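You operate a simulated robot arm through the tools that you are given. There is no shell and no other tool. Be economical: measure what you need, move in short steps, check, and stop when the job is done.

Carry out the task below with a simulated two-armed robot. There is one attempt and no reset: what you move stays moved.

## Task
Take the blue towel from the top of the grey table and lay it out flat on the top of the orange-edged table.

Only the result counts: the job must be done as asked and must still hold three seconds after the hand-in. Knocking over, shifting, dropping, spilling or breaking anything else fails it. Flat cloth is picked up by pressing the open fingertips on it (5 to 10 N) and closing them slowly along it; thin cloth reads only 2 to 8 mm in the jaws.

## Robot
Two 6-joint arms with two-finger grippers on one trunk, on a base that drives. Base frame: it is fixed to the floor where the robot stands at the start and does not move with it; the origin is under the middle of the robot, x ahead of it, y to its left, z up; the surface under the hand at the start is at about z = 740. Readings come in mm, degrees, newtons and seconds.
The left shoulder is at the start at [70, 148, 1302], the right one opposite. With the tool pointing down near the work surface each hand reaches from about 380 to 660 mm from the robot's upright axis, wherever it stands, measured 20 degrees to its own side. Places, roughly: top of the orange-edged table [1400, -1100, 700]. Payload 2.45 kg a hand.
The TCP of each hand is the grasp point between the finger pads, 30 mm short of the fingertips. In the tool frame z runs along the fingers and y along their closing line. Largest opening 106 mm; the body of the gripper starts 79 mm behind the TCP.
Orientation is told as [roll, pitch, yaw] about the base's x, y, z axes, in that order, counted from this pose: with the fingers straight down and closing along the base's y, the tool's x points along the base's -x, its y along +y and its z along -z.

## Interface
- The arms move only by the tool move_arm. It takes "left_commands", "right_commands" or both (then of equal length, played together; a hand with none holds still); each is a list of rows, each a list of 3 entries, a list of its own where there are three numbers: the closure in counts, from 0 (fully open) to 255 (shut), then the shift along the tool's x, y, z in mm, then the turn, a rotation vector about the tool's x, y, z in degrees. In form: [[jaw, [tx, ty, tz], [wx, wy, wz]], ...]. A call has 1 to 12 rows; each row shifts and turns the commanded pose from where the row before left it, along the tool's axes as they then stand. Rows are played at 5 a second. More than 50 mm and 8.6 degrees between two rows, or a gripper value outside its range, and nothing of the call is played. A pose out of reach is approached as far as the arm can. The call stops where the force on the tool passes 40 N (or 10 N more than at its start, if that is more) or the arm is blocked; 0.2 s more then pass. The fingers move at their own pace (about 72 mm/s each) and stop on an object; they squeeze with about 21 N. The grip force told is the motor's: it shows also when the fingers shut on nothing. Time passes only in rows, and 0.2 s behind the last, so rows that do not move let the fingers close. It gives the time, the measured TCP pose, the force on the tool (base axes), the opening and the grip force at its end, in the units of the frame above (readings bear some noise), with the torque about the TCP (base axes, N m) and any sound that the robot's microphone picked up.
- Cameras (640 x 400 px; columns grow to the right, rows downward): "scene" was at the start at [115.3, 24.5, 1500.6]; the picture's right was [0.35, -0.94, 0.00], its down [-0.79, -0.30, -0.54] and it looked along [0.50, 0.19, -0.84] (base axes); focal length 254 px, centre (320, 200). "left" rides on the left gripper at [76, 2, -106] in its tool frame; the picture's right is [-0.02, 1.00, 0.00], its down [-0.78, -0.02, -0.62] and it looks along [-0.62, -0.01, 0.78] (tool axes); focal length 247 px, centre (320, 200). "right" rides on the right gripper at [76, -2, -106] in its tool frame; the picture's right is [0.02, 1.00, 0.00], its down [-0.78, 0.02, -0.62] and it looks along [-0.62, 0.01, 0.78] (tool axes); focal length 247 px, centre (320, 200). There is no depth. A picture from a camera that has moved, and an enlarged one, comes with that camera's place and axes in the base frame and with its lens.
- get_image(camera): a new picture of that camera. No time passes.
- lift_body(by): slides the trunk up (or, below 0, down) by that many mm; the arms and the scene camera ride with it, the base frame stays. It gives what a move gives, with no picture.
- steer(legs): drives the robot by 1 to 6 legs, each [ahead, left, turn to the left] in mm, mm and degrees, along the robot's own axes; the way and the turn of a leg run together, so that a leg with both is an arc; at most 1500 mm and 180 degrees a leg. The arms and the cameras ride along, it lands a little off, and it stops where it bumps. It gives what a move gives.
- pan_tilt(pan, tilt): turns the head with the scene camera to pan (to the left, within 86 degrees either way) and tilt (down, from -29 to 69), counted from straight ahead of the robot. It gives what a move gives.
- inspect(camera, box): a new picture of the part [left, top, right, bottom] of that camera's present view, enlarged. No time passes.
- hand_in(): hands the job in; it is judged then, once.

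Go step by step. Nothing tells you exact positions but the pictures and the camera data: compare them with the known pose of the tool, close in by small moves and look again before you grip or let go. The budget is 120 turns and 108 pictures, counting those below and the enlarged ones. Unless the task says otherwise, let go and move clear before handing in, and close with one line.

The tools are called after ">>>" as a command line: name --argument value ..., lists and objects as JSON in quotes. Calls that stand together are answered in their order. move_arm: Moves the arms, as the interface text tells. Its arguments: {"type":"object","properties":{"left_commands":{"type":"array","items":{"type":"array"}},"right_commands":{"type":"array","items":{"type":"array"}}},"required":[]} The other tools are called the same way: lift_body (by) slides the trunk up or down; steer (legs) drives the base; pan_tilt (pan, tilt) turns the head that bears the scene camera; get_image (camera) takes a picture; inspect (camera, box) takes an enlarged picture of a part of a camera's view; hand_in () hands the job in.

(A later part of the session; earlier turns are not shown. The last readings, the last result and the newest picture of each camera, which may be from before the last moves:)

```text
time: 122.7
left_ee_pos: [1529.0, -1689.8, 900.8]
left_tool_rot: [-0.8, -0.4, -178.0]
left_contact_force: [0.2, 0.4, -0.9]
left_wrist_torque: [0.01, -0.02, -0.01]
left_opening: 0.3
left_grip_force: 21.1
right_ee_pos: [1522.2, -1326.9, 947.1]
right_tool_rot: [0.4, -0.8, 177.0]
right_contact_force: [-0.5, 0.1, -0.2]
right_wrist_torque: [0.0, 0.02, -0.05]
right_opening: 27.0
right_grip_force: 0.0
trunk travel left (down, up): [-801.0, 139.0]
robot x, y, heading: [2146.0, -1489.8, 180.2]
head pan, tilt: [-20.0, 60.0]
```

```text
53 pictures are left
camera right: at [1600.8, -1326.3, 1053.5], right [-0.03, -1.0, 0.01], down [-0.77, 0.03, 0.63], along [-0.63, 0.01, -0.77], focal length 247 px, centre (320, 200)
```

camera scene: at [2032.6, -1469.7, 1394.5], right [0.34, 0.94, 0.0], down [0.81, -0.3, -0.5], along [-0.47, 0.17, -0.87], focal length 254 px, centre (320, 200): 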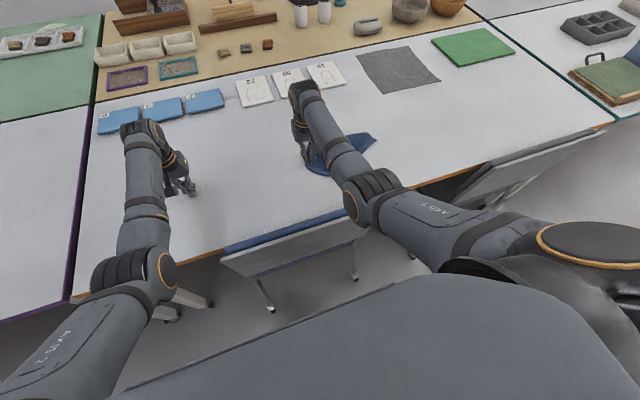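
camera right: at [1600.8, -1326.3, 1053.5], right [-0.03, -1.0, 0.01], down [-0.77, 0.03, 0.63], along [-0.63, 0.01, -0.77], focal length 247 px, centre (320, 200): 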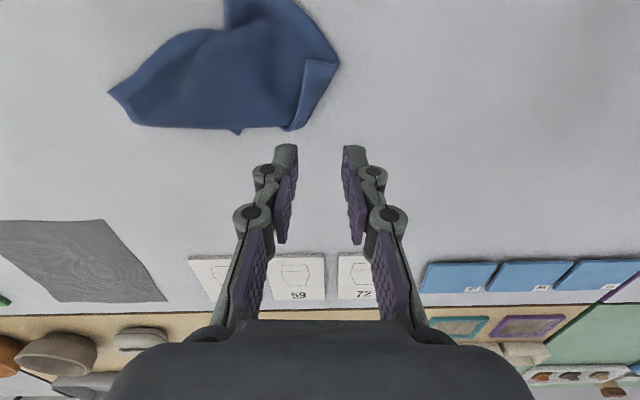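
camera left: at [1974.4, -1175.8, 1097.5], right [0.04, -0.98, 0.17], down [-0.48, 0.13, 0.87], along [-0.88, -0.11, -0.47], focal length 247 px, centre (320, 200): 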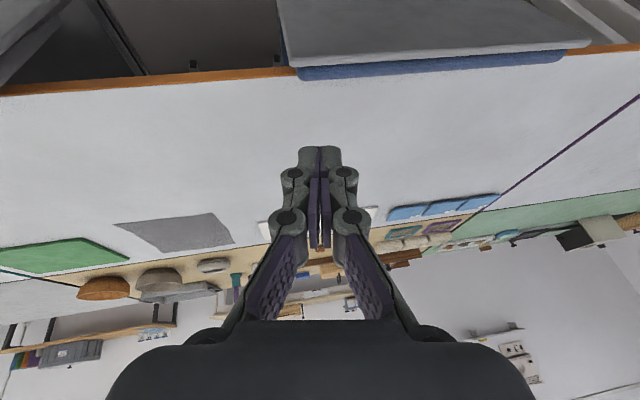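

>>> steer --legs '[[-90, -150, 0]]'

>>> get_image --camera "right"

>>> get_image --camera "scene"

```text
time: 124.2
left_ee_pos: [1617.3, -1542.3, 898.9]
left_tool_rot: [-0.8, -0.2, -177.8]
left_contact_force: [0.6, 0.4, -0.4]
left_wrist_torque: [0.01, 0.01, -0.02]
left_opening: 0.1
left_grip_force: 20.7
right_ee_pos: [1611.0, -1178.9, 945.6]
right_tool_rot: [0.3, -0.9, 177.1]
right_contact_force: [0.3, 0.2, -0.7]
right_wrist_torque: [0.03, -0.01, 0.0]
right_opening: 26.8
right_grip_force: 0.1
trunk travel left (down, up): [-801.0, 139.0]
robot x, y, heading: [2234.6, -1341.2, -180.1]
head pan, tilt: [-20.0, 60.0]
```

```text
52 pictures are left
camera right: at [1689.6, -1178.5, 1053.3], right [-0.03, -1.0, 0.01], down [-0.77, 0.03, 0.63], along [-0.63, 0.01, -0.77], focal length 247 px, centre (320, 200)
```

right: 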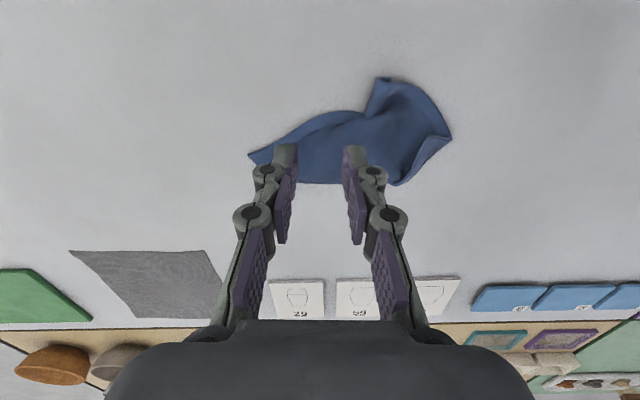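

```text
51 pictures are left
camera scene: at [2119.1, -1320.7, 1524.1], right [0.34, 0.94, 0.0], down [0.81, -0.3, -0.5], along [-0.47, 0.17, -0.87], focal length 254 px, centre (320, 200)
```

scene: 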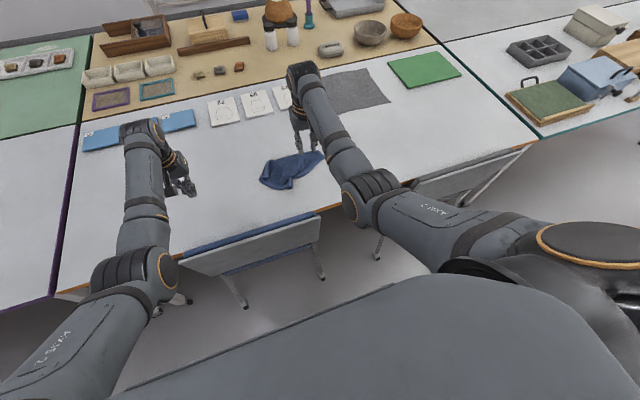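

>>> inspect --camera "right" --box '[220, 50, 480, 210]'

>>> inspect --camera "scene" --box '[230, 130, 350, 205]'

```text
2.46 times, centred on (350, 130) of right
camera zoom: at [1689.6, -1178.5, 1053.3], right [-0.03, -1.0, 0.01], down [-0.77, 0.03, 0.63], along [-0.63, 0.01, -0.77], focal length 608 px, centre (246, 372)
```

zoom: 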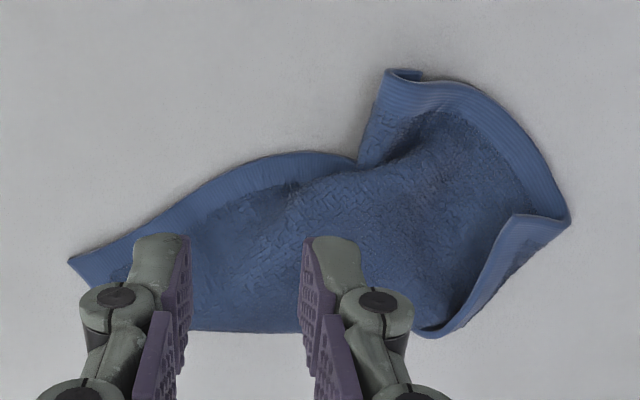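

```text
5.33 times, centred on (290, 168) of scene
camera zoom: at [2119.1, -1320.7, 1524.1], right [0.34, 0.94, 0.0], down [0.81, -0.3, -0.5], along [-0.47, 0.17, -0.87], focal length 1354 px, centre (480, 373)
```

zoom: 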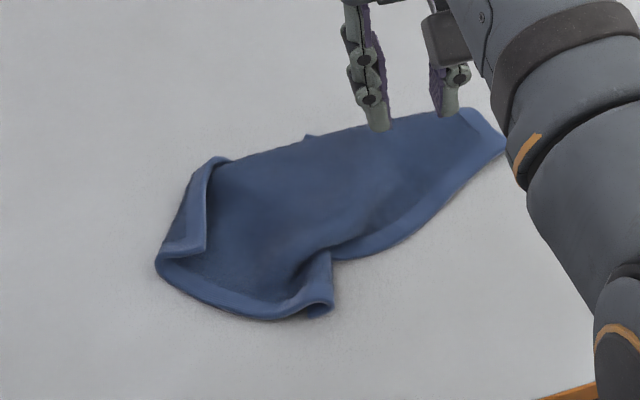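

I can read the towel now: corner A (tail) near [1520,-1080], corner B near [1605,-1250], the fourth corner tucked under. I'll regrasp A (right hand) and B (left hand), so it hangs free again, and position the robot for that.

>>> steer --legs '[[110, -161, 0]]'

>>> move_arm --left_commands '[[190, [10, -10, -30], [0, 0, 0]], [190, [10, -20, -25], [0, 0, 0]], [190, [20, -30, 0], [0, 0, 0]], [190, [20, -30, 0], [0, 0, 0]], [190, [20, -25, 0], [0, 0, 0]], [190, [10, 0, 0], [0, 0, 0]]]' --right_commands '[[190, [5, 15, 0], [0, 0, 0]], [190, [5, 15, 0], [0, 0, 0]], [190, [0, 15, 0], [0, 0, 0]], [190, [0, 15, 0], [0, 0, 0]], [190, [0, 15, 0], [0, 0, 0]], [190, [0, 12, 0], [0, 0, 0]]]'

>>> get_image --camera "scene"

```text
time: 125.8
left_ee_pos: [1506.4, -1386.2, 899.6]
left_tool_rot: [-0.7, -0.3, -177.8]
left_contact_force: [0.1, -0.6, 0.2]
left_wrist_torque: [0.02, 0.03, -0.01]
left_opening: 0.0
left_grip_force: 21.4
right_ee_pos: [1499.8, -1021.7, 947.6]
right_tool_rot: [0.4, -1.0, 177.2]
right_contact_force: [-0.1, -0.5, 0.1]
right_wrist_torque: [0.02, 0.02, -0.02]
right_opening: 27.0
right_grip_force: 0.0
trunk travel left (down, up): [-801.0, 139.0]
robot x, y, heading: [2120.5, -1185.8, -180.0]
head pan, tilt: [-20.0, 60.0]
```

```text
time: 127.4
left_ee_pos: [1573.3, -1331.9, 963.0]
left_tool_rot: [5.3, -2.7, -174.8]
left_contact_force: [0.2, -0.4, 0.9]
left_wrist_torque: [-0.05, 0.02, -0.02]
left_opening: 27.1
left_grip_force: 0.0
right_ee_pos: [1504.2, -1109.2, 948.1]
right_tool_rot: [0.4, -1.0, 177.2]
right_contact_force: [0.0, 0.7, -0.3]
right_wrist_torque: [0.02, -0.02, -0.01]
right_opening: 27.2
right_grip_force: 0.1
trunk travel left (down, up): [-801.0, 139.0]
robot x, y, heading: [2118.3, -1186.2, -180.2]
head pan, tilt: [-20.0, 60.0]
stopped in row 6 (left hand): the arm was blocked; the commanded pose is now the measured one
```

```text
48 pictures are left
camera scene: at [2008.3, -1161.8, 1524.3], right [0.34, 0.94, 0.0], down [0.81, -0.3, -0.5], along [-0.47, 0.17, -0.87], focal length 254 px, centre (320, 200)
```

scene: 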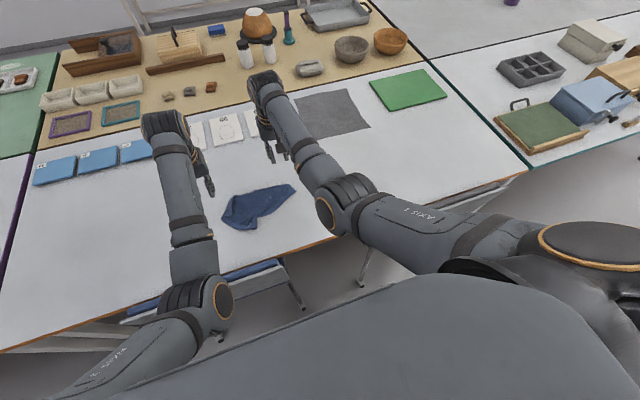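

Left hit its wrist limit because it was too high; bring it down, straighten, then inward.

>>> move_arm --left_commands '[[190, [0, 0, 35], [2.6, 1.3, 2.6]], [190, [0, 0, 35], [2.7, 1.4, 2.6]], [190, [0, 0, 25], [0, 0, 0]], [190, [0, -20, 5], [0, 0, 0]], [190, [5, -20, 0], [0, 0, 0]], [190, [5, -20, 0], [0, 0, 0]], [190, [10, -10, 0], [0, 0, 0]]]'

>>> get_image --camera "left"

>>> get_image --camera "right"

```text
time: 129.2
left_ee_pos: [1568.8, -1313.9, 874.9]
left_tool_rot: [3.9, -2.0, -178.3]
left_contact_force: [-0.8, 0.5, -0.1]
left_wrist_torque: [-0.01, 0.02, 0.0]
left_opening: 26.8
left_grip_force: 0.0
right_ee_pos: [1504.4, -1108.8, 947.1]
right_tool_rot: [0.4, -0.9, 177.2]
right_contact_force: [0.0, -0.5, 0.5]
right_wrist_torque: [-0.01, 0.01, -0.02]
right_opening: 27.0
right_grip_force: 0.0
trunk travel left (down, up): [-801.0, 139.0]
robot x, y, heading: [2119.1, -1185.0, -179.8]
head pan, tilt: [-20.0, 60.0]
stopped in row 7 (left hand): the arm was blocked; the commanded pose is now the measured one
```

```text
47 pictures are left
camera left: at [1649.7, -1306.8, 980.1], right [0.01, -1.0, 0.07], down [-0.76, 0.04, 0.65], along [-0.65, -0.06, -0.76], focal length 247 px, centre (320, 200)
```

left: 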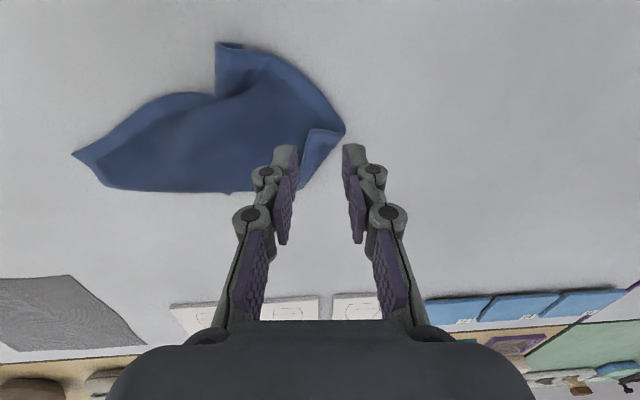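

```text
46 pictures are left
camera right: at [1583.4, -1110.1, 1053.8], right [-0.03, -1.0, 0.01], down [-0.77, 0.02, 0.63], along [-0.63, 0.01, -0.77], focal length 247 px, centre (320, 200)
```

right: 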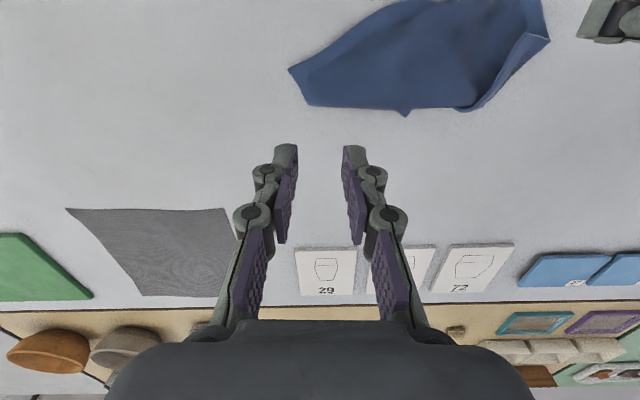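

I'll rotate the robot ~12° so the A–B edge is more square to me and both hands stay in range.

>>> steer --legs '[[0, -120, 0], [0, 0, 12]]'

>>> lift_body --by -50

```text
time: 131.2
left_ee_pos: [1610.3, -1309.2, 873.9]
left_tool_rot: [3.9, -2.0, -166.1]
left_contact_force: [0.2, 0.1, -0.2]
left_wrist_torque: [0.0, 0.01, 0.0]
left_opening: 27.0
left_grip_force: 0.1
right_ee_pos: [1503.2, -1122.6, 947.3]
right_tool_rot: [0.3, -0.9, -170.5]
right_contact_force: [-1.5, 0.3, 0.3]
right_wrist_torque: [-0.05, -0.02, 0.0]
right_opening: 27.2
right_grip_force: 0.0
trunk travel left (down, up): [-801.0, 139.0]
robot x, y, heading: [2122.5, -1071.6, -167.6]
head pan, tilt: [-20.0, 60.0]
```

```text
time: 132.1
left_ee_pos: [1610.6, -1310.1, 823.5]
left_tool_rot: [4.0, -2.2, -166.0]
left_contact_force: [-0.1, 0.4, 0.2]
left_wrist_torque: [0.0, 0.0, -0.02]
left_opening: 27.2
left_grip_force: 0.1
right_ee_pos: [1503.1, -1123.0, 899.4]
right_tool_rot: [0.5, -1.0, -170.7]
right_contact_force: [0.5, 0.2, 0.9]
right_wrist_torque: [0.0, 0.0, -0.01]
right_opening: 27.0
right_grip_force: 0.0
trunk travel left (down, up): [-751.0, 189.0]
robot x, y, heading: [2119.7, -1062.0, -167.7]
head pan, tilt: [-20.0, 60.0]
```

>>> move_arm --left_commands '[[180, [0, -5, 4], [2, 1, 0.8]], [180, [0, -10, 4], [1.9, 1, 0.8]], [180, [0, -12, 0], [0, 0, 0]], [180, [-2, -12, 0], [0, 0, 0]], [180, [0, -11, 0], [0, 0, 0]]]' --right_commands '[[180, [5, -6, 10], [0, 0, 0]], [180, [5, -7, 15], [0, 0, 0]], [180, [0, 0, 15], [0, 0, 0]], [180, [0, 0, 15], [0, 0, 0]], [180, [0, 0, 14], [0, 0, 0]]]'

>>> get_image --camera "left"

>>> get_image --camera "right"

```text
time: 133.3
left_ee_pos: [1601.5, -1282.9, 810.3]
left_tool_rot: [1.6, 0.1, -166.6]
left_contact_force: [-0.3, 0.4, -0.7]
left_wrist_torque: [0.0, -0.05, -0.02]
left_opening: 31.2
left_grip_force: 0.1
right_ee_pos: [1508.0, -1110.4, 828.4]
right_tool_rot: [0.4, -0.9, -170.6]
right_contact_force: [0.4, 0.3, 0.3]
right_wrist_torque: [0.0, 0.01, -0.01]
right_opening: 31.0
right_grip_force: 0.1
trunk travel left (down, up): [-751.0, 189.0]
robot x, y, heading: [2116.6, -1065.4, -167.8]
head pan, tilt: [-20.0, 60.0]
```

```text
45 pictures are left
camera left: at [1674.1, -1264.2, 919.2], right [0.21, -0.98, 0.03], down [-0.77, -0.15, 0.62], along [-0.6, -0.15, -0.78], focal length 247 px, centre (320, 200)
```

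left: 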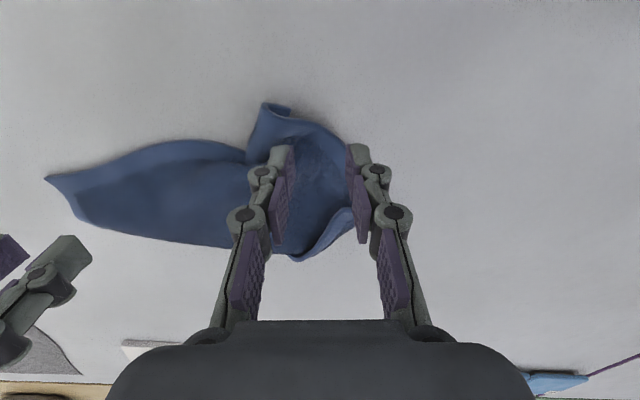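

```text
44 pictures are left
camera right: at [1585.7, -1093.6, 933.8], right [0.19, -0.98, 0.01], down [-0.76, -0.14, 0.63], along [-0.62, -0.12, -0.77], focal length 247 px, centre (320, 200)
```

right: 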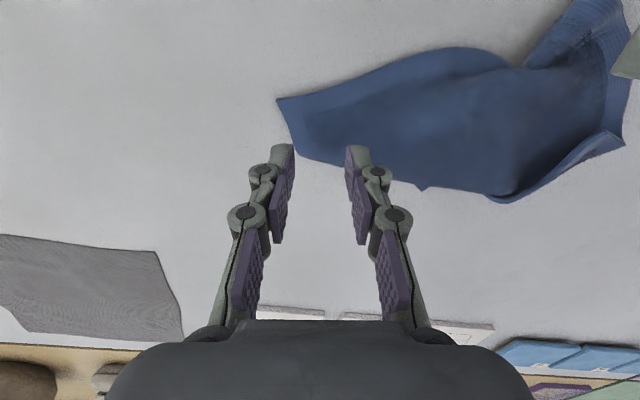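

Refined: A′=(1514,-1100), B′=(1598,-1258). Small corrections while descending.

>>> move_arm --left_commands '[[180, [0, 0, 10], [0.8, 0, 0]], [180, [0, -6, 8], [0.8, 0, 0]], [180, [-1, -7, 4], [0, 0, 0]], [180, [-1, -7, 2], [0, 0, 0]], [180, [0, -5, 0], [0, 0, 0]], [180, [0, 0, 0], [0, 0, 0]]]' --right_commands '[[195, [4, -4, 10], [0, 0, 0]], [195, [4, -4, 10], [0, 0, 0]], [195, [0, 0, 10], [0, 0, 0]], [195, [0, 0, 8], [0, 0, 0]], [195, [0, 0, 5], [0, 0, 0]], [195, [0, 0, 0], [0, 0, 0]]]'

>>> get_image --camera "left"

>>> get_image --camera "right"

```text
time: 134.7
left_ee_pos: [1591.0, -1262.3, 787.9]
left_tool_rot: [0.3, -0.1, -166.5]
left_contact_force: [1.1, 0.7, 0.3]
left_wrist_torque: [0.0, -0.01, 0.0]
left_opening: 30.9
left_grip_force: 0.0
right_ee_pos: [1515.3, -1100.3, 784.7]
right_tool_rot: [0.5, -1.0, -170.7]
right_contact_force: [-0.2, 0.1, -0.5]
right_wrist_torque: [-0.01, -0.01, 0.02]
right_opening: 24.7
right_grip_force: 0.0
trunk travel left (down, up): [-751.0, 189.0]
robot x, y, heading: [2121.5, -1067.0, -167.6]
head pan, tilt: [-20.0, 60.0]
```

```text
43 pictures are left
camera left: at [1665.8, -1246.1, 896.2], right [0.21, -0.98, 0.0], down [-0.76, -0.16, 0.62], along [-0.61, -0.14, -0.78], focal length 247 px, centre (320, 200)
```

left: 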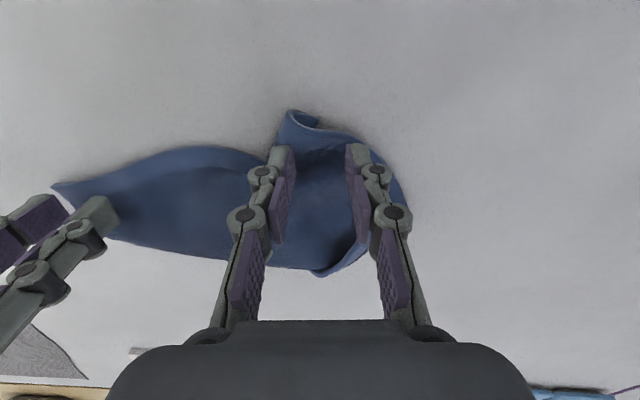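

```text
42 pictures are left
camera right: at [1592.5, -1084.8, 891.2], right [0.19, -0.98, 0.01], down [-0.76, -0.14, 0.63], along [-0.62, -0.12, -0.77], focal length 247 px, centre (320, 200)
```

right: 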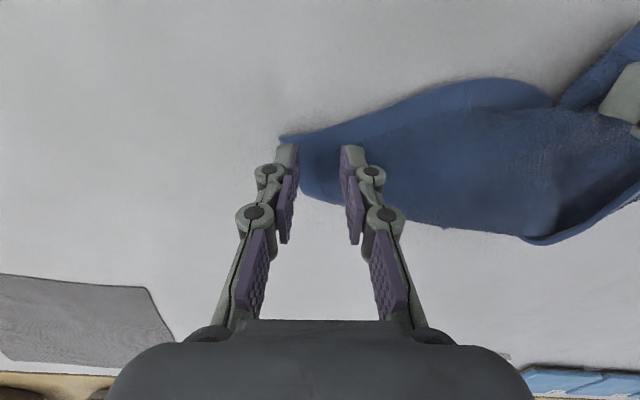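

Both hands straddle the corners well. Press down softly.

>>> move_arm --left_commands '[[180, [3, 0, 5], [0, 0, 0]], [180, [0, 0, 5], [0, 0, 0]], [180, [0, 0, 3], [0, 0, 0]], [180, [0, 0, 1.5], [0, 0, 0]], [180, [0, 0, 0], [0, 0, 0]]]' --right_commands '[[195, [0, 0, 4], [0, 0, 0]], [195, [0, 0, 4], [0, 0, 0]], [195, [0, 0, 2.5], [0, 0, 0]], [195, [0, 0, 1.5], [0, 0, 0]], [195, [0, 0, 0], [0, 0, 0]]]'

```text
time: 135.9
left_ee_pos: [1591.9, -1256.7, 775.6]
left_tool_rot: [0.0, -0.4, -166.8]
left_contact_force: [-1.3, -0.6, 4.1]
left_wrist_torque: [0.09, 0.05, 0.03]
left_opening: 31.3
left_grip_force: 0.0
right_ee_pos: [1515.1, -1101.3, 775.3]
right_tool_rot: [0.4, -1.0, -170.6]
right_contact_force: [0.5, -0.6, 2.9]
right_wrist_torque: [0.01, -0.03, -0.02]
right_opening: 25.1
right_grip_force: 0.0
trunk travel left (down, up): [-751.0, 189.0]
robot x, y, heading: [2117.6, -1065.5, -167.9]
head pan, tilt: [-20.0, 60.0]
```

Close slowly with a bit more pressure.

>>> move_arm --left_commands '[[180, [0, 0, 1.5], [0, 0, 0]], [188, [0, 0, 0.5], [0, 0, 0]], [197, [0, 0, 0], [0, 0, 0]], [206, [0, 0, 0], [0, 0, 0]], [215, [0, 0, 0.5], [0, 0, 0]], [225, [0, 0, 0.5], [0, 0, 0]], [235, [0, 0, 0], [0, 0, 0]], [245, [0, 0, 0], [0, 0, 0]], [255, [0, 0, 0], [0, 0, 0]], [255, [0, 0, 0], [0, 0, 0]]]' --right_commands '[[195, [0, 0, 1.5], [0, 0, 0]], [200, [0, 0, 0.5], [0, 0, 0]], [206, [0, 0, 0], [0, 0, 0]], [212, [0, 0, 0], [0, 0, 0]], [219, [0, 0, 0.5], [0, 0, 0]], [227, [0, 0, 0.5], [0, 0, 0]], [236, [0, 0, 0], [0, 0, 0]], [245, [0, 0, 0], [0, 0, 0]], [255, [0, 0, 0], [0, 0, 0]], [255, [0, 0, 0], [0, 0, 0]]]'

>>> get_image --camera "left"

>>> get_image --camera "right"

```text
time: 138.1
left_ee_pos: [1593.2, -1256.1, 774.3]
left_tool_rot: [-0.2, -0.4, -166.7]
left_contact_force: [0.7, 0.6, 3.0]
left_wrist_torque: [0.04, -0.01, -0.02]
left_opening: 3.9
left_grip_force: 20.6
right_ee_pos: [1517.1, -1100.0, 770.8]
right_tool_rot: [0.4, -1.1, -170.6]
right_contact_force: [0.7, -0.5, 11.9]
right_wrist_torque: [-0.01, 0.01, -0.02]
right_opening: 4.3
right_grip_force: 20.8
trunk travel left (down, up): [-751.0, 189.0]
robot x, y, heading: [2116.8, -1064.2, -168.1]
head pan, tilt: [-20.0, 60.0]
```

```text
41 pictures are left
camera left: at [1668.4, -1240.4, 882.0], right [0.21, -0.98, 0.0], down [-0.76, -0.16, 0.63], along [-0.61, -0.13, -0.78], focal length 247 px, centre (320, 200)
```

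left: 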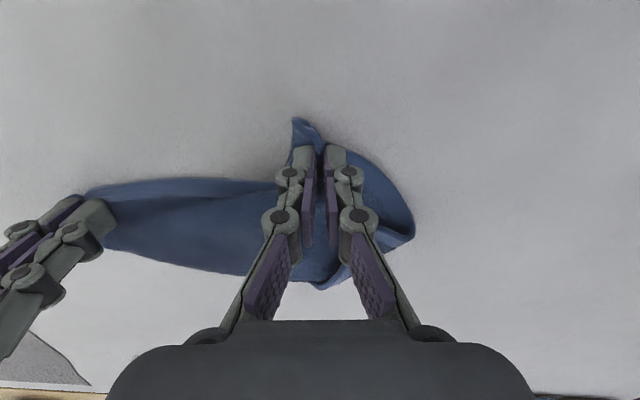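

```text
40 pictures are left
camera right: at [1593.9, -1084.8, 877.6], right [0.19, -0.98, 0.01], down [-0.76, -0.14, 0.64], along [-0.62, -0.12, -0.77], focal length 247 px, centre (320, 200)
```

right: 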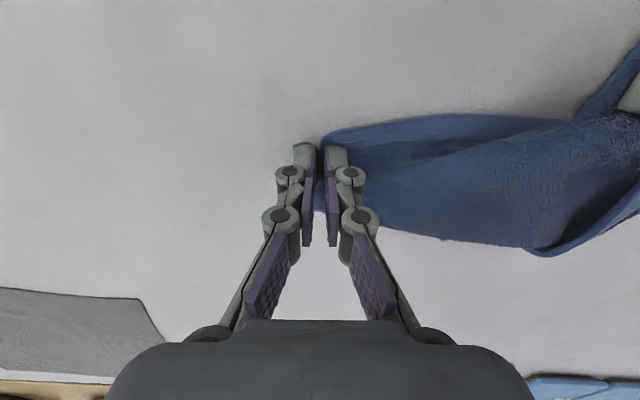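

Both corners gripped (3.9 and 4.3 mm). Lift with the trunk in steps.

>>> lift_body --by 90

>>> lift_body --by 95

>>> get_image --camera "left"

>>> get_image --camera "right"

>>> get_image --camera "scene"

```text
time: 139.4
left_ee_pos: [1591.0, -1256.4, 862.8]
left_tool_rot: [-0.2, -0.3, -166.8]
left_contact_force: [0.1, 0.5, -0.1]
left_wrist_torque: [0.03, 0.0, 0.01]
left_opening: 3.7
left_grip_force: 20.6
right_ee_pos: [1515.6, -1099.1, 858.4]
right_tool_rot: [0.4, -0.9, -170.6]
right_contact_force: [0.2, -0.5, -0.2]
right_wrist_torque: [0.0, -0.03, 0.0]
right_opening: 3.6
right_grip_force: 21.2
trunk travel left (down, up): [-841.0, 99.0]
robot x, y, heading: [2117.9, -1067.7, -167.7]
head pan, tilt: [-20.0, 60.0]
```

```text
time: 140.7
left_ee_pos: [1591.2, -1255.3, 959.3]
left_tool_rot: [-0.2, -0.3, -166.6]
left_contact_force: [-1.1, -0.5, -0.5]
left_wrist_torque: [0.03, -0.01, -0.04]
left_opening: 3.7
left_grip_force: 21.2
right_ee_pos: [1515.3, -1100.4, 954.2]
right_tool_rot: [0.4, -0.9, -170.6]
right_contact_force: [-0.3, 0.2, -0.8]
right_wrist_torque: [0.01, -0.02, 0.02]
right_opening: 3.1
right_grip_force: 21.1
trunk travel left (down, up): [-936.0, 4.0]
robot x, y, heading: [2122.2, -1065.9, -167.6]
head pan, tilt: [-20.0, 60.0]
```

```text
39 pictures are left
camera left: at [1666.5, -1240.5, 1065.9], right [0.21, -0.98, 0.0], down [-0.76, -0.16, 0.63], along [-0.61, -0.13, -0.78], focal length 247 px, centre (320, 200)
```

left: 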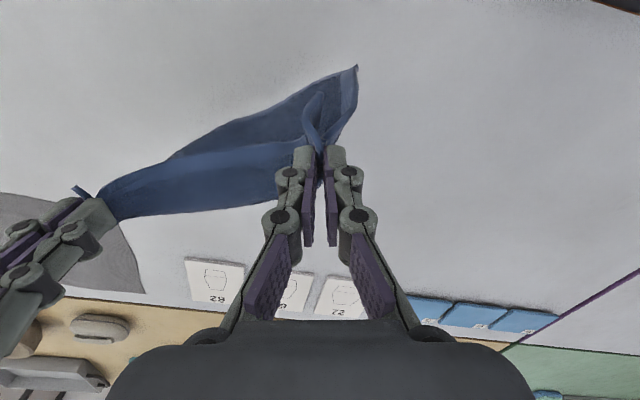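

```text
38 pictures are left
camera right: at [1592.3, -1084.9, 1061.1], right [0.19, -0.98, 0.01], down [-0.76, -0.14, 0.63], along [-0.62, -0.12, -0.77], focal length 247 px, centre (320, 200)
```

right: 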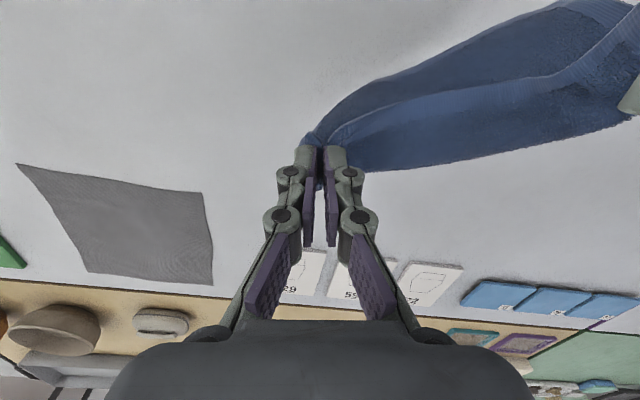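

```text
37 pictures are left
camera scene: at [2005.3, -1069.3, 1659.2], right [0.13, 0.99, 0.0], down [0.86, -0.12, -0.5], along [-0.5, 0.07, -0.87], focal length 254 px, centre (320, 200)
```

scene: 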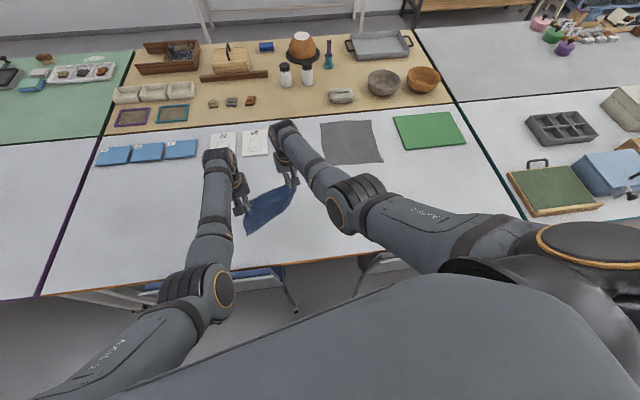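

>>> inspect --camera "scene" --box '[200, 140, 340, 250]'

>>> inspect --camera "left" --box '[60, 40, 400, 240]'

```text
3.64 times, centred on (270, 195) of scene
camera zoom: at [2005.3, -1069.3, 1659.2], right [0.13, 0.99, 0.0], down [0.86, -0.12, -0.5], along [-0.5, 0.07, -0.87], focal length 923 px, centre (502, 218)
```

zoom: 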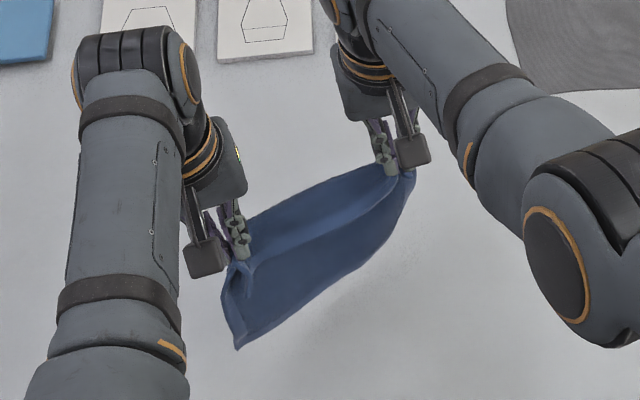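

```text
1.88 times, centred on (230, 140) of left
camera zoom: at [1666.5, -1240.5, 1065.9], right [0.21, -0.98, 0.0], down [-0.76, -0.16, 0.63], along [-0.61, -0.13, -0.78], focal length 465 px, centre (489, 313)
```

zoom: 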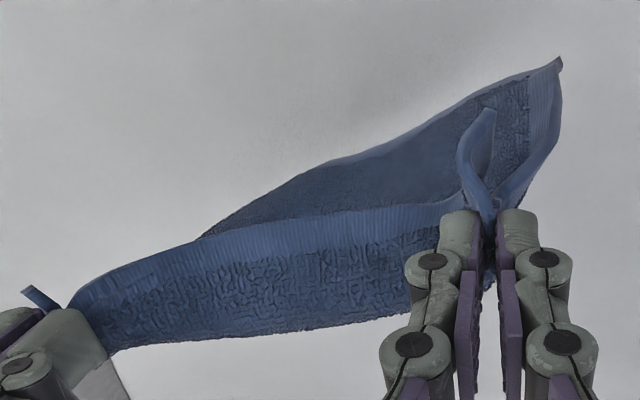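

Hands hold well, but the lower part may still rest on the table and hide a fold. Raise the hands a bit more so it hangs freely.

>>> move_arm --left_commands '[[255, [-3, 0, -12], [0, 0, 0]], [255, [-3, 0, -12], [0, 0, 0]], [255, [-3, 0, -10], [0, 0, 0]], [255, [0, 0, 0], [0, 0, 0]]]' --right_commands '[[255, [0, 0, -12], [0, 0, 0]], [255, [0, 0, -12], [0, 0, 0]], [255, [0, 0, -12], [0, 0, 0]], [255, [0, 0, 0], [0, 0, 0]]]'

>>> inspect --camera "left" --box '[60, 40, 400, 240]'

>>> inspect --camera "right" --box '[280, 0, 640, 220]'

```text
time: 141.7
left_ee_pos: [1587.2, -1261.1, 987.5]
left_tool_rot: [0.1, 0.2, -166.5]
left_contact_force: [-0.1, 0.7, 0.0]
left_wrist_torque: [0.0, -0.06, 0.04]
left_opening: 3.3
left_grip_force: 21.0
right_ee_pos: [1515.2, -1099.7, 989.8]
right_tool_rot: [0.4, -0.9, -170.5]
right_contact_force: [-0.5, 0.1, -0.2]
right_wrist_torque: [0.01, 0.02, 0.0]
right_opening: 3.4
right_grip_force: 21.2
trunk travel left (down, up): [-936.0, 4.0]
robot x, y, heading: [2122.2, -1067.1, -167.7]
head pan, tilt: [-20.0, 60.0]
```

```text
1.88 times, centred on (230, 140) of left
camera zoom: at [1660.9, -1245.1, 1096.1], right [0.21, -0.98, 0.0], down [-0.77, -0.17, 0.62], along [-0.61, -0.13, -0.79], focal length 465 px, centre (489, 313)
```

zoom: 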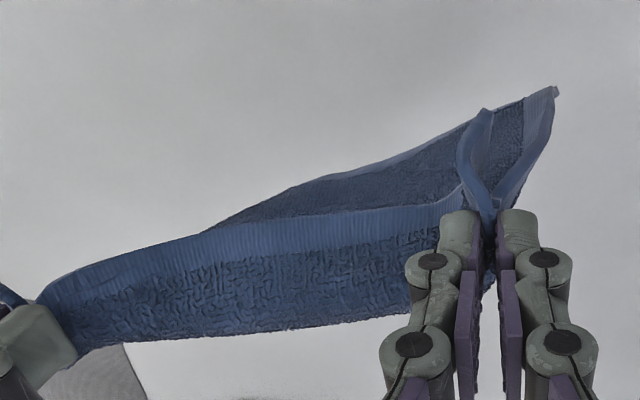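

```text
1.78 times, centred on (460, 110) of right
camera zoom: at [1593.0, -1084.7, 1095.8], right [0.19, -0.98, 0.01], down [-0.76, -0.14, 0.63], along [-0.62, -0.12, -0.77], focal length 439 px, centre (71, 360)
```

zoom: 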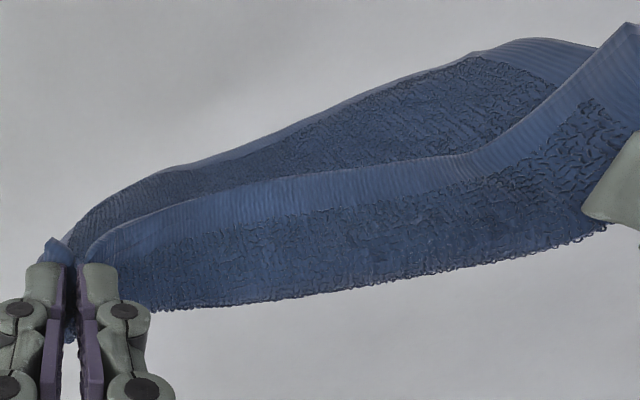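

>>> pan_tilt --pan -10 --tilt 60

>>> inspect --camera "scene" --box '[220, 130, 380, 240]'

```text
time: 142.4
left_ee_pos: [1583.0, -1260.5, 991.6]
left_tool_rot: [-0.1, -0.2, -166.8]
left_contact_force: [0.6, -0.5, -1.0]
left_wrist_torque: [0.0, 0.02, -0.01]
left_opening: 3.3
left_grip_force: 21.1
right_ee_pos: [1516.5, -1100.8, 989.0]
right_tool_rot: [0.4, -0.9, -170.6]
right_contact_force: [0.0, -0.2, 0.0]
right_wrist_torque: [-0.01, 0.01, -0.01]
right_opening: 3.5
right_grip_force: 21.3
trunk travel left (down, up): [-936.0, 4.0]
robot x, y, heading: [2121.2, -1067.9, -167.6]
head pan, tilt: [-10.0, 60.0]
```

```text
3.64 times, centred on (300, 185) of scene
camera zoom: at [2004.9, -1080.9, 1659.2], right [-0.04, 1.0, 0.0], down [0.87, 0.03, -0.5], along [-0.5, -0.02, -0.87], focal length 923 px, centre (393, 254)
```

zoom: 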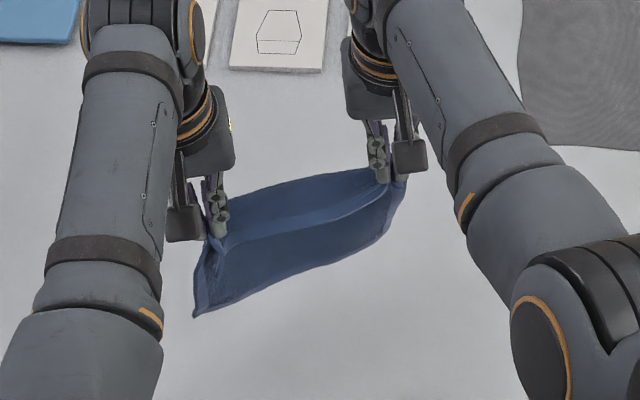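

The sheet now hangs mostly open (C and D at the bottom). I'll square up to the table (turn back 12°) and move in slightly.

>>> steer --legs '[[0, 0, -12.3], [0, 40, 0]]'

>>> move_arm --left_commands '[[255, [-12, 0, -3], [0, 0, 0]], [255, [-12, 0, -3], [0, 0, 0]], [255, [-10, 0, 0], [0, 0, 0]], [255, [0, 0, 0], [0, 0, 0]]]' --right_commands '[[255, [-4, 0, -3], [0, 0, 0]], [255, [-4, 0, -3], [0, 0, 0]], [255, [0, 0, 0], [0, 0, 0]], [255, [0, 0, 0], [0, 0, 0]]]'

```text
time: 144.0
left_ee_pos: [1554.5, -1172.6, 992.7]
left_tool_rot: [0.1, -0.2, -178.9]
left_contact_force: [-0.4, 2.0, -1.1]
left_wrist_torque: [-0.09, 0.03, 0.04]
left_opening: 3.4
left_grip_force: 20.7
right_ee_pos: [1523.8, -1002.5, 989.3]
right_tool_rot: [0.7, -0.9, 177.1]
right_contact_force: [0.0, 1.6, -0.6]
right_wrist_torque: [-0.1, -0.01, 0.05]
right_opening: 3.0
right_grip_force: 21.1
trunk travel left (down, up): [-936.0, 4.0]
robot x, y, heading: [2123.7, -1105.4, 180.0]
head pan, tilt: [-10.0, 60.0]
```

```text
time: 145.0
left_ee_pos: [1519.9, -1180.9, 1000.0]
left_tool_rot: [-0.3, -0.3, -178.9]
left_contact_force: [-0.3, 0.1, 0.0]
left_wrist_torque: [0.01, -0.01, 0.07]
left_opening: 3.5
left_grip_force: 20.8
right_ee_pos: [1513.7, -1010.0, 995.3]
right_tool_rot: [0.2, -0.9, 177.2]
right_contact_force: [0.9, -0.3, 0.0]
right_wrist_torque: [-0.01, 0.01, -0.01]
right_opening: 3.2
right_grip_force: 21.2
trunk travel left (down, up): [-936.0, 4.0]
robot x, y, heading: [2117.8, -1105.7, 179.9]
head pan, tilt: [-10.0, 60.0]
```

>>> move_arm --left_commands '[[255, [-8, 0, -8], [0, 0, 0]], [255, [-8, 0, -8], [0, 0, 0]], [255, [-6, 0, -8], [0, 0, 0]], [255, [0, 0, 0], [0, 0, 0]]]' --right_commands '[[255, [-8, 0, -8], [0, 0, 0]], [255, [-8, 0, -8], [0, 0, 0]], [255, [-6, 0, -8], [0, 0, 0]], [255, [0, 0, 0], [0, 0, 0]]]'

>>> get_image --camera "scene"

```text
time: 146.0
left_ee_pos: [1499.0, -1179.6, 1023.2]
left_tool_rot: [-0.3, -0.3, -179.1]
left_contact_force: [0.0, 0.3, -0.6]
left_wrist_torque: [-0.03, -0.01, 0.04]
left_opening: 3.3
left_grip_force: 20.9
right_ee_pos: [1493.0, -1006.5, 1019.0]
right_tool_rot: [0.3, -1.0, 177.2]
right_contact_force: [0.5, -0.8, -0.6]
right_wrist_torque: [-0.03, 0.01, 0.01]
right_opening: 3.5
right_grip_force: 21.0
trunk travel left (down, up): [-936.0, 4.0]
robot x, y, heading: [2121.1, -1105.8, 180.0]
head pan, tilt: [-10.0, 60.0]
```

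```text
31 pictures are left
camera scene: at [2004.7, -1095.1, 1659.2], right [0.17, 0.98, 0.0], down [0.85, -0.15, -0.5], along [-0.49, 0.09, -0.87], focal length 254 px, centre (320, 200)
```

scene: 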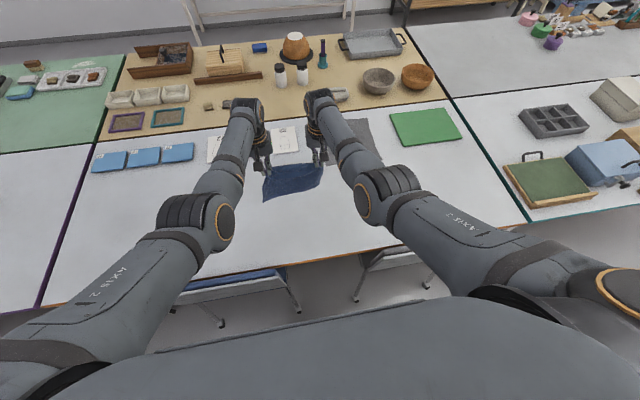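

Hanging freely now. Creep 18 mm forward and check the full shape.

>>> steer --legs '[[18, 0, 0]]'

>>> inspect --camera "scene" --box '[220, 110, 380, 220]'

```text
time: 146.8
left_ee_pos: [1484.7, -1180.3, 1025.9]
left_tool_rot: [-0.1, -0.4, -179.0]
left_contact_force: [1.1, 0.3, 0.6]
left_wrist_torque: [-0.02, 0.05, 0.03]
left_opening: 3.7
left_grip_force: 20.5
right_ee_pos: [1479.7, -1006.5, 1021.5]
right_tool_rot: [0.3, -1.2, 177.1]
right_contact_force: [0.5, -0.1, 0.3]
right_wrist_torque: [-0.01, 0.06, 0.01]
right_opening: 3.2
right_grip_force: 20.3
trunk travel left (down, up): [-936.0, 4.0]
robot x, y, heading: [2102.7, -1105.4, 180.1]
head pan, tilt: [-10.0, 60.0]
```

```text
3.64 times, centred on (300, 165) of scene
camera zoom: at [1993.4, -1095.3, 1659.8], right [0.18, 0.98, 0.0], down [0.85, -0.15, -0.5], along [-0.5, 0.09, -0.86], focal length 923 px, centre (393, 327)
```

zoom: 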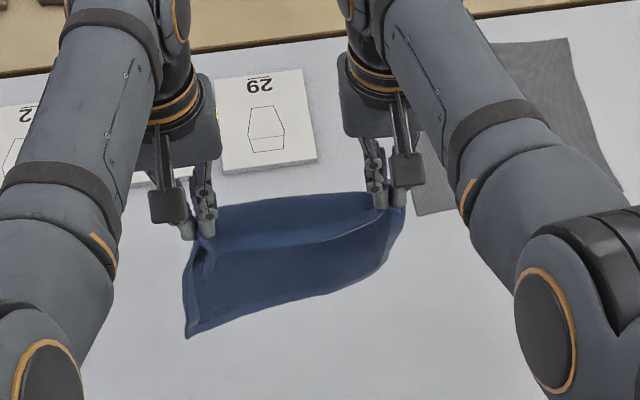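

Now lay it: lower until the hem touches, then arc back and down so the sheet unrolls toward me.

>>> move_arm --left_commands '[[255, [0, 0, 13], [0, 0, 0]], [255, [0, 0, 13], [0, 0, 0]], [255, [0, 0, 12], [0, 0, 0]], [255, [0, 0, 0], [0, 0, 0]], [255, [18, 0, 2], [0, 0, 0]], [255, [19, 0, 2], [0, 0, 0]], [255, [19, 0, 3], [0, 0, 0]], [255, [18, 0, 7], [0, 0, 0]], [255, [17, 0, 7], [0, 0, 0]], [255, [17, 0, 8], [0, 0, 0]], [255, [0, 0, 0], [0, 0, 0]]]' --right_commands '[[255, [0, 0, 13], [0, 0, 0]], [255, [0, 0, 13], [0, 0, 0]], [255, [0, 0, 12], [0, 0, 0]], [255, [0, 0, 0], [0, 0, 0]], [255, [18, 0, 2], [0, 0, 0]], [255, [19, 0, 2], [0, 0, 0]], [255, [19, 0, 3], [0, 0, 0]], [255, [18, 0, 7], [0, 0, 0]], [255, [17, 0, 7], [0, 0, 0]], [255, [17, 0, 8], [0, 0, 0]], [255, [0, 0, 0], [0, 0, 0]]]'

>>> get_image --camera "left"

```text
time: 149.1
left_ee_pos: [1513.9, -1224.6, 1026.9]
left_tool_rot: [3.3, -9.6, -177.7]
left_contact_force: [-0.5, 0.7, 0.2]
left_wrist_torque: [0.0, -0.01, 0.0]
left_opening: 0.0
left_grip_force: 20.8
left hand out of reach, approached as far as the arm can: row 3
right_ee_pos: [1543.2, -986.0, 984.9]
right_tool_rot: [-1.6, -5.7, 176.2]
right_contact_force: [0.2, 0.2, -0.1]
right_wrist_torque: [0.04, -0.03, 0.01]
right_opening: 3.3
right_grip_force: 21.0
right hand out of reach, approached as far as the arm can: row 3
trunk travel left (down, up): [-936.0, 4.0]
robot x, y, heading: [2102.9, -1107.8, 179.9]
head pan, tilt: [-10.0, 60.0]
stopped in row 11 (left hand): the arm was blocked; the commanded pose is now the measured one
```

```text
29 pictures are left
camera left: at [1606.0, -1216.6, 1120.5], right [0.03, -1.0, 0.06], down [-0.67, 0.03, 0.74], along [-0.74, -0.06, -0.67], focal length 247 px, centre (320, 200)
```

left: 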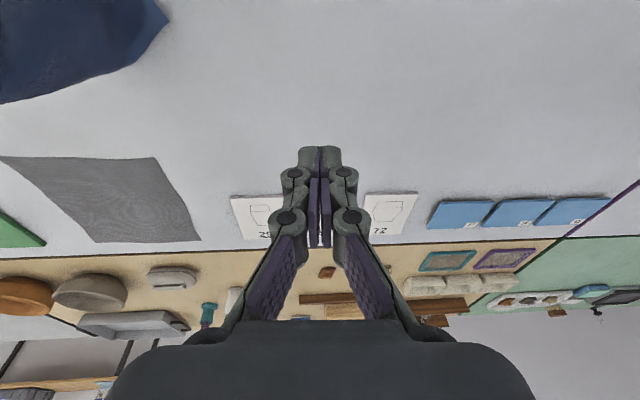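

The arm ran out of reach and the left lost its corner; from now on I'll move the cloth only with trunk and base, arms fixed. Check what the right hand holds.

>>> get_image --camera "right"

>>> get_image --camera "scene"

```text
28 pictures are left
camera right: at [1629.1, -992.5, 1084.1], right [-0.05, -1.0, -0.03], down [-0.72, 0.01, 0.69], along [-0.69, 0.05, -0.72], focal length 247 px, centre (320, 200)
```

right: 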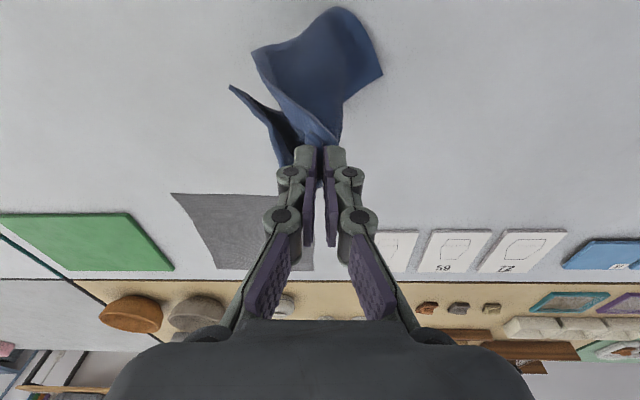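

```text
27 pictures are left
camera scene: at [1986.3, -1095.4, 1659.2], right [0.18, 0.98, 0.0], down [0.85, -0.15, -0.5], along [-0.49, 0.09, -0.87], focal length 254 px, centre (320, 200)
```

scene: 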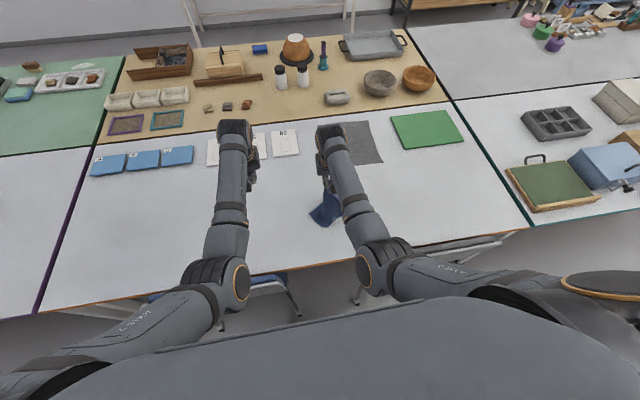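

The cloth is fairly open, trailing toward -y. I'll lay it by strafing +y (to my right) and lowering with the trunk.

>>> steer --legs '[[0, -110, 0]]'

>>> lift_body --by -60

>>> steer --legs '[[0, -70, 0]]'

>>> lift_body --by -60

>>> get_image --camera "right"

```text
time: 150.3
left_ee_pos: [1515.5, -1117.8, 1026.4]
left_tool_rot: [3.3, -9.4, -177.7]
left_contact_force: [-1.4, -1.6, -0.1]
left_wrist_torque: [0.0, 0.0, -0.01]
left_opening: 0.0
left_grip_force: 20.8
right_ee_pos: [1542.1, -880.4, 984.0]
right_tool_rot: [-1.7, -5.5, 176.5]
right_contact_force: [0.0, 0.4, 0.2]
right_wrist_torque: [0.05, 0.01, 0.01]
right_opening: 3.1
right_grip_force: 21.0
trunk travel left (down, up): [-936.0, 4.0]
robot x, y, heading: [2103.4, -999.9, 180.1]
head pan, tilt: [-10.0, 60.0]
```

```text
time: 151.3
left_ee_pos: [1514.4, -1118.1, 965.5]
left_tool_rot: [3.4, -9.6, -177.6]
left_contact_force: [-0.1, -0.1, 0.8]
left_wrist_torque: [-0.01, 0.03, -0.01]
left_opening: 0.0
left_grip_force: 20.8
right_ee_pos: [1543.7, -878.1, 924.5]
right_tool_rot: [-1.7, -5.4, 176.5]
right_contact_force: [0.2, -0.3, -1.0]
right_wrist_torque: [0.02, -0.04, -0.02]
right_opening: 3.2
right_grip_force: 21.1
trunk travel left (down, up): [-876.0, 64.0]
robot x, y, heading: [2099.0, -995.6, 180.3]
head pan, tilt: [-10.0, 60.0]
```

```text
time: 152.3
left_ee_pos: [1514.3, -1049.7, 965.8]
left_tool_rot: [3.2, -9.5, -177.5]
left_contact_force: [0.4, -0.5, 0.4]
left_wrist_torque: [0.05, -0.03, -0.01]
left_opening: 0.0
left_grip_force: 20.2
right_ee_pos: [1543.5, -813.3, 924.4]
right_tool_rot: [-1.9, -5.5, 176.3]
right_contact_force: [0.4, -0.1, -0.3]
right_wrist_torque: [0.05, 0.01, 0.0]
right_opening: 3.2
right_grip_force: 21.3
trunk travel left (down, up): [-876.0, 64.0]
robot x, y, heading: [2101.7, -930.6, 179.9]
head pan, tilt: [-10.0, 60.0]
```

```text
time: 153.3
left_ee_pos: [1514.3, -1049.2, 907.3]
left_tool_rot: [3.5, -9.6, -177.6]
left_contact_force: [-0.3, -0.2, -0.2]
left_wrist_torque: [0.02, -0.02, -0.01]
left_opening: 0.1
left_grip_force: 21.0
right_ee_pos: [1543.5, -808.8, 864.2]
right_tool_rot: [-1.7, -5.5, 176.4]
right_contact_force: [-0.1, 0.1, -0.3]
right_wrist_torque: [0.02, -0.01, 0.0]
right_opening: 3.1
right_grip_force: 20.8
trunk travel left (down, up): [-816.0, 124.0]
robot x, y, heading: [2101.5, -930.8, 180.0]
head pan, tilt: [-10.0, 60.0]
```

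```text
26 pictures are left
camera right: at [1629.9, -816.0, 964.1], right [-0.04, -1.0, -0.03], down [-0.72, 0.01, 0.69], along [-0.69, 0.05, -0.72], focal length 247 px, centre (320, 200)
```

right: 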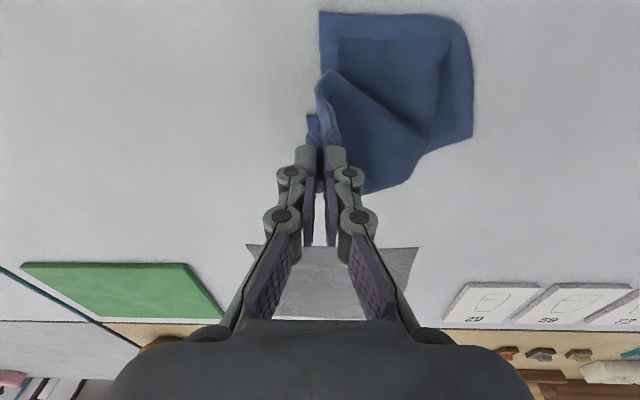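

Very good—much of it is already lying open. Continue.

>>> steer --legs '[[0, -65, 0]]'

>>> lift_body --by -45

>>> get_image --camera "right"

```text
time: 154.3
left_ee_pos: [1514.1, -985.3, 905.5]
left_tool_rot: [3.3, -9.5, -177.5]
left_contact_force: [-0.2, -0.7, 0.1]
left_wrist_torque: [0.02, 0.03, -0.03]
left_opening: 0.1
left_grip_force: 21.3
right_ee_pos: [1541.5, -746.9, 863.8]
right_tool_rot: [-1.8, -5.4, 176.5]
right_contact_force: [-0.3, -1.1, 0.1]
right_wrist_torque: [0.02, 0.03, -0.05]
right_opening: 3.1
right_grip_force: 21.0
trunk travel left (down, up): [-816.0, 124.0]
robot x, y, heading: [2101.8, -865.4, -179.9]
head pan, tilt: [-10.0, 60.0]
```

```text
time: 155.2
left_ee_pos: [1515.1, -984.4, 861.5]
left_tool_rot: [3.4, -9.7, -177.5]
left_contact_force: [0.3, -0.4, 0.5]
left_wrist_torque: [-0.03, 0.02, -0.02]
left_opening: 0.1
left_grip_force: 21.2
right_ee_pos: [1542.8, -743.8, 819.8]
right_tool_rot: [-1.7, -5.5, 176.5]
right_contact_force: [0.2, -0.1, 0.6]
right_wrist_torque: [0.0, -0.01, -0.03]
right_opening: 3.1
right_grip_force: 21.0
trunk travel left (down, up): [-771.0, 169.0]
robot x, y, heading: [2102.3, -858.9, -180.0]
head pan, tilt: [-10.0, 60.0]
```

```text
25 pictures are left
camera right: at [1629.8, -750.6, 919.1], right [-0.04, -1.0, -0.03], down [-0.72, 0.01, 0.69], along [-0.69, 0.05, -0.72], focal length 247 px, centre (320, 200)
```

right: 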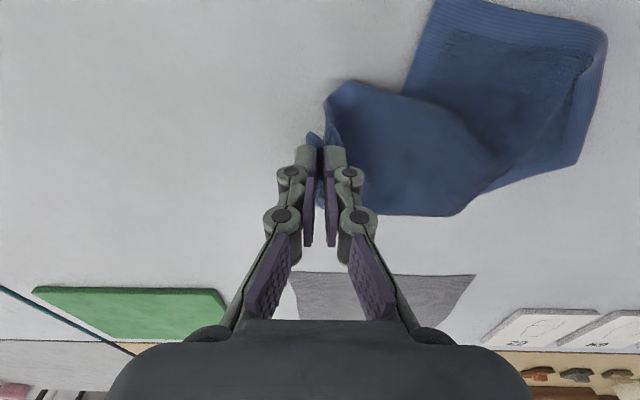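

There's slack folded near the hand; keep strafing at this height to pull it out.

>>> steer --legs '[[0, -60, 0]]'

>>> get_image --camera "right"

```text
time: 156.2
left_ee_pos: [1514.0, -927.9, 862.5]
left_tool_rot: [3.3, -9.6, -177.5]
left_contact_force: [0.5, 0.6, -0.4]
left_wrist_torque: [-0.01, -0.01, -0.02]
left_opening: 0.1
left_grip_force: 21.0
right_ee_pos: [1543.0, -686.7, 819.1]
right_tool_rot: [-1.7, -5.5, 176.5]
right_contact_force: [0.4, -0.2, -0.1]
right_wrist_torque: [0.02, -0.04, -0.01]
right_opening: 3.1
right_grip_force: 21.4
trunk travel left (down, up): [-771.0, 169.0]
robot x, y, heading: [2105.4, -805.4, -179.9]
head pan, tilt: [-10.0, 60.0]
```

```text
24 pictures are left
camera right: at [1629.4, -693.1, 918.9], right [-0.04, -1.0, -0.03], down [-0.72, 0.01, 0.69], along [-0.69, 0.05, -0.72], focal length 247 px, centre (320, 200)
```

right: 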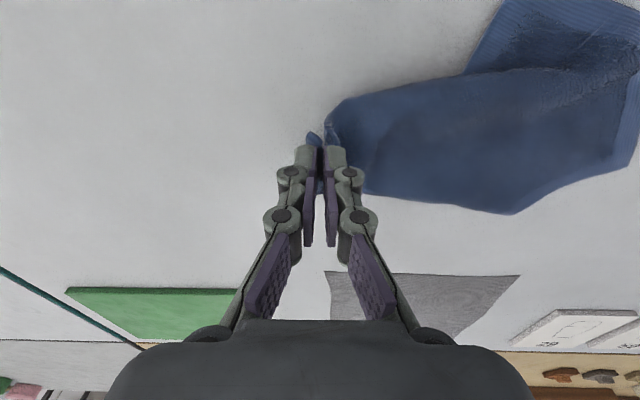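

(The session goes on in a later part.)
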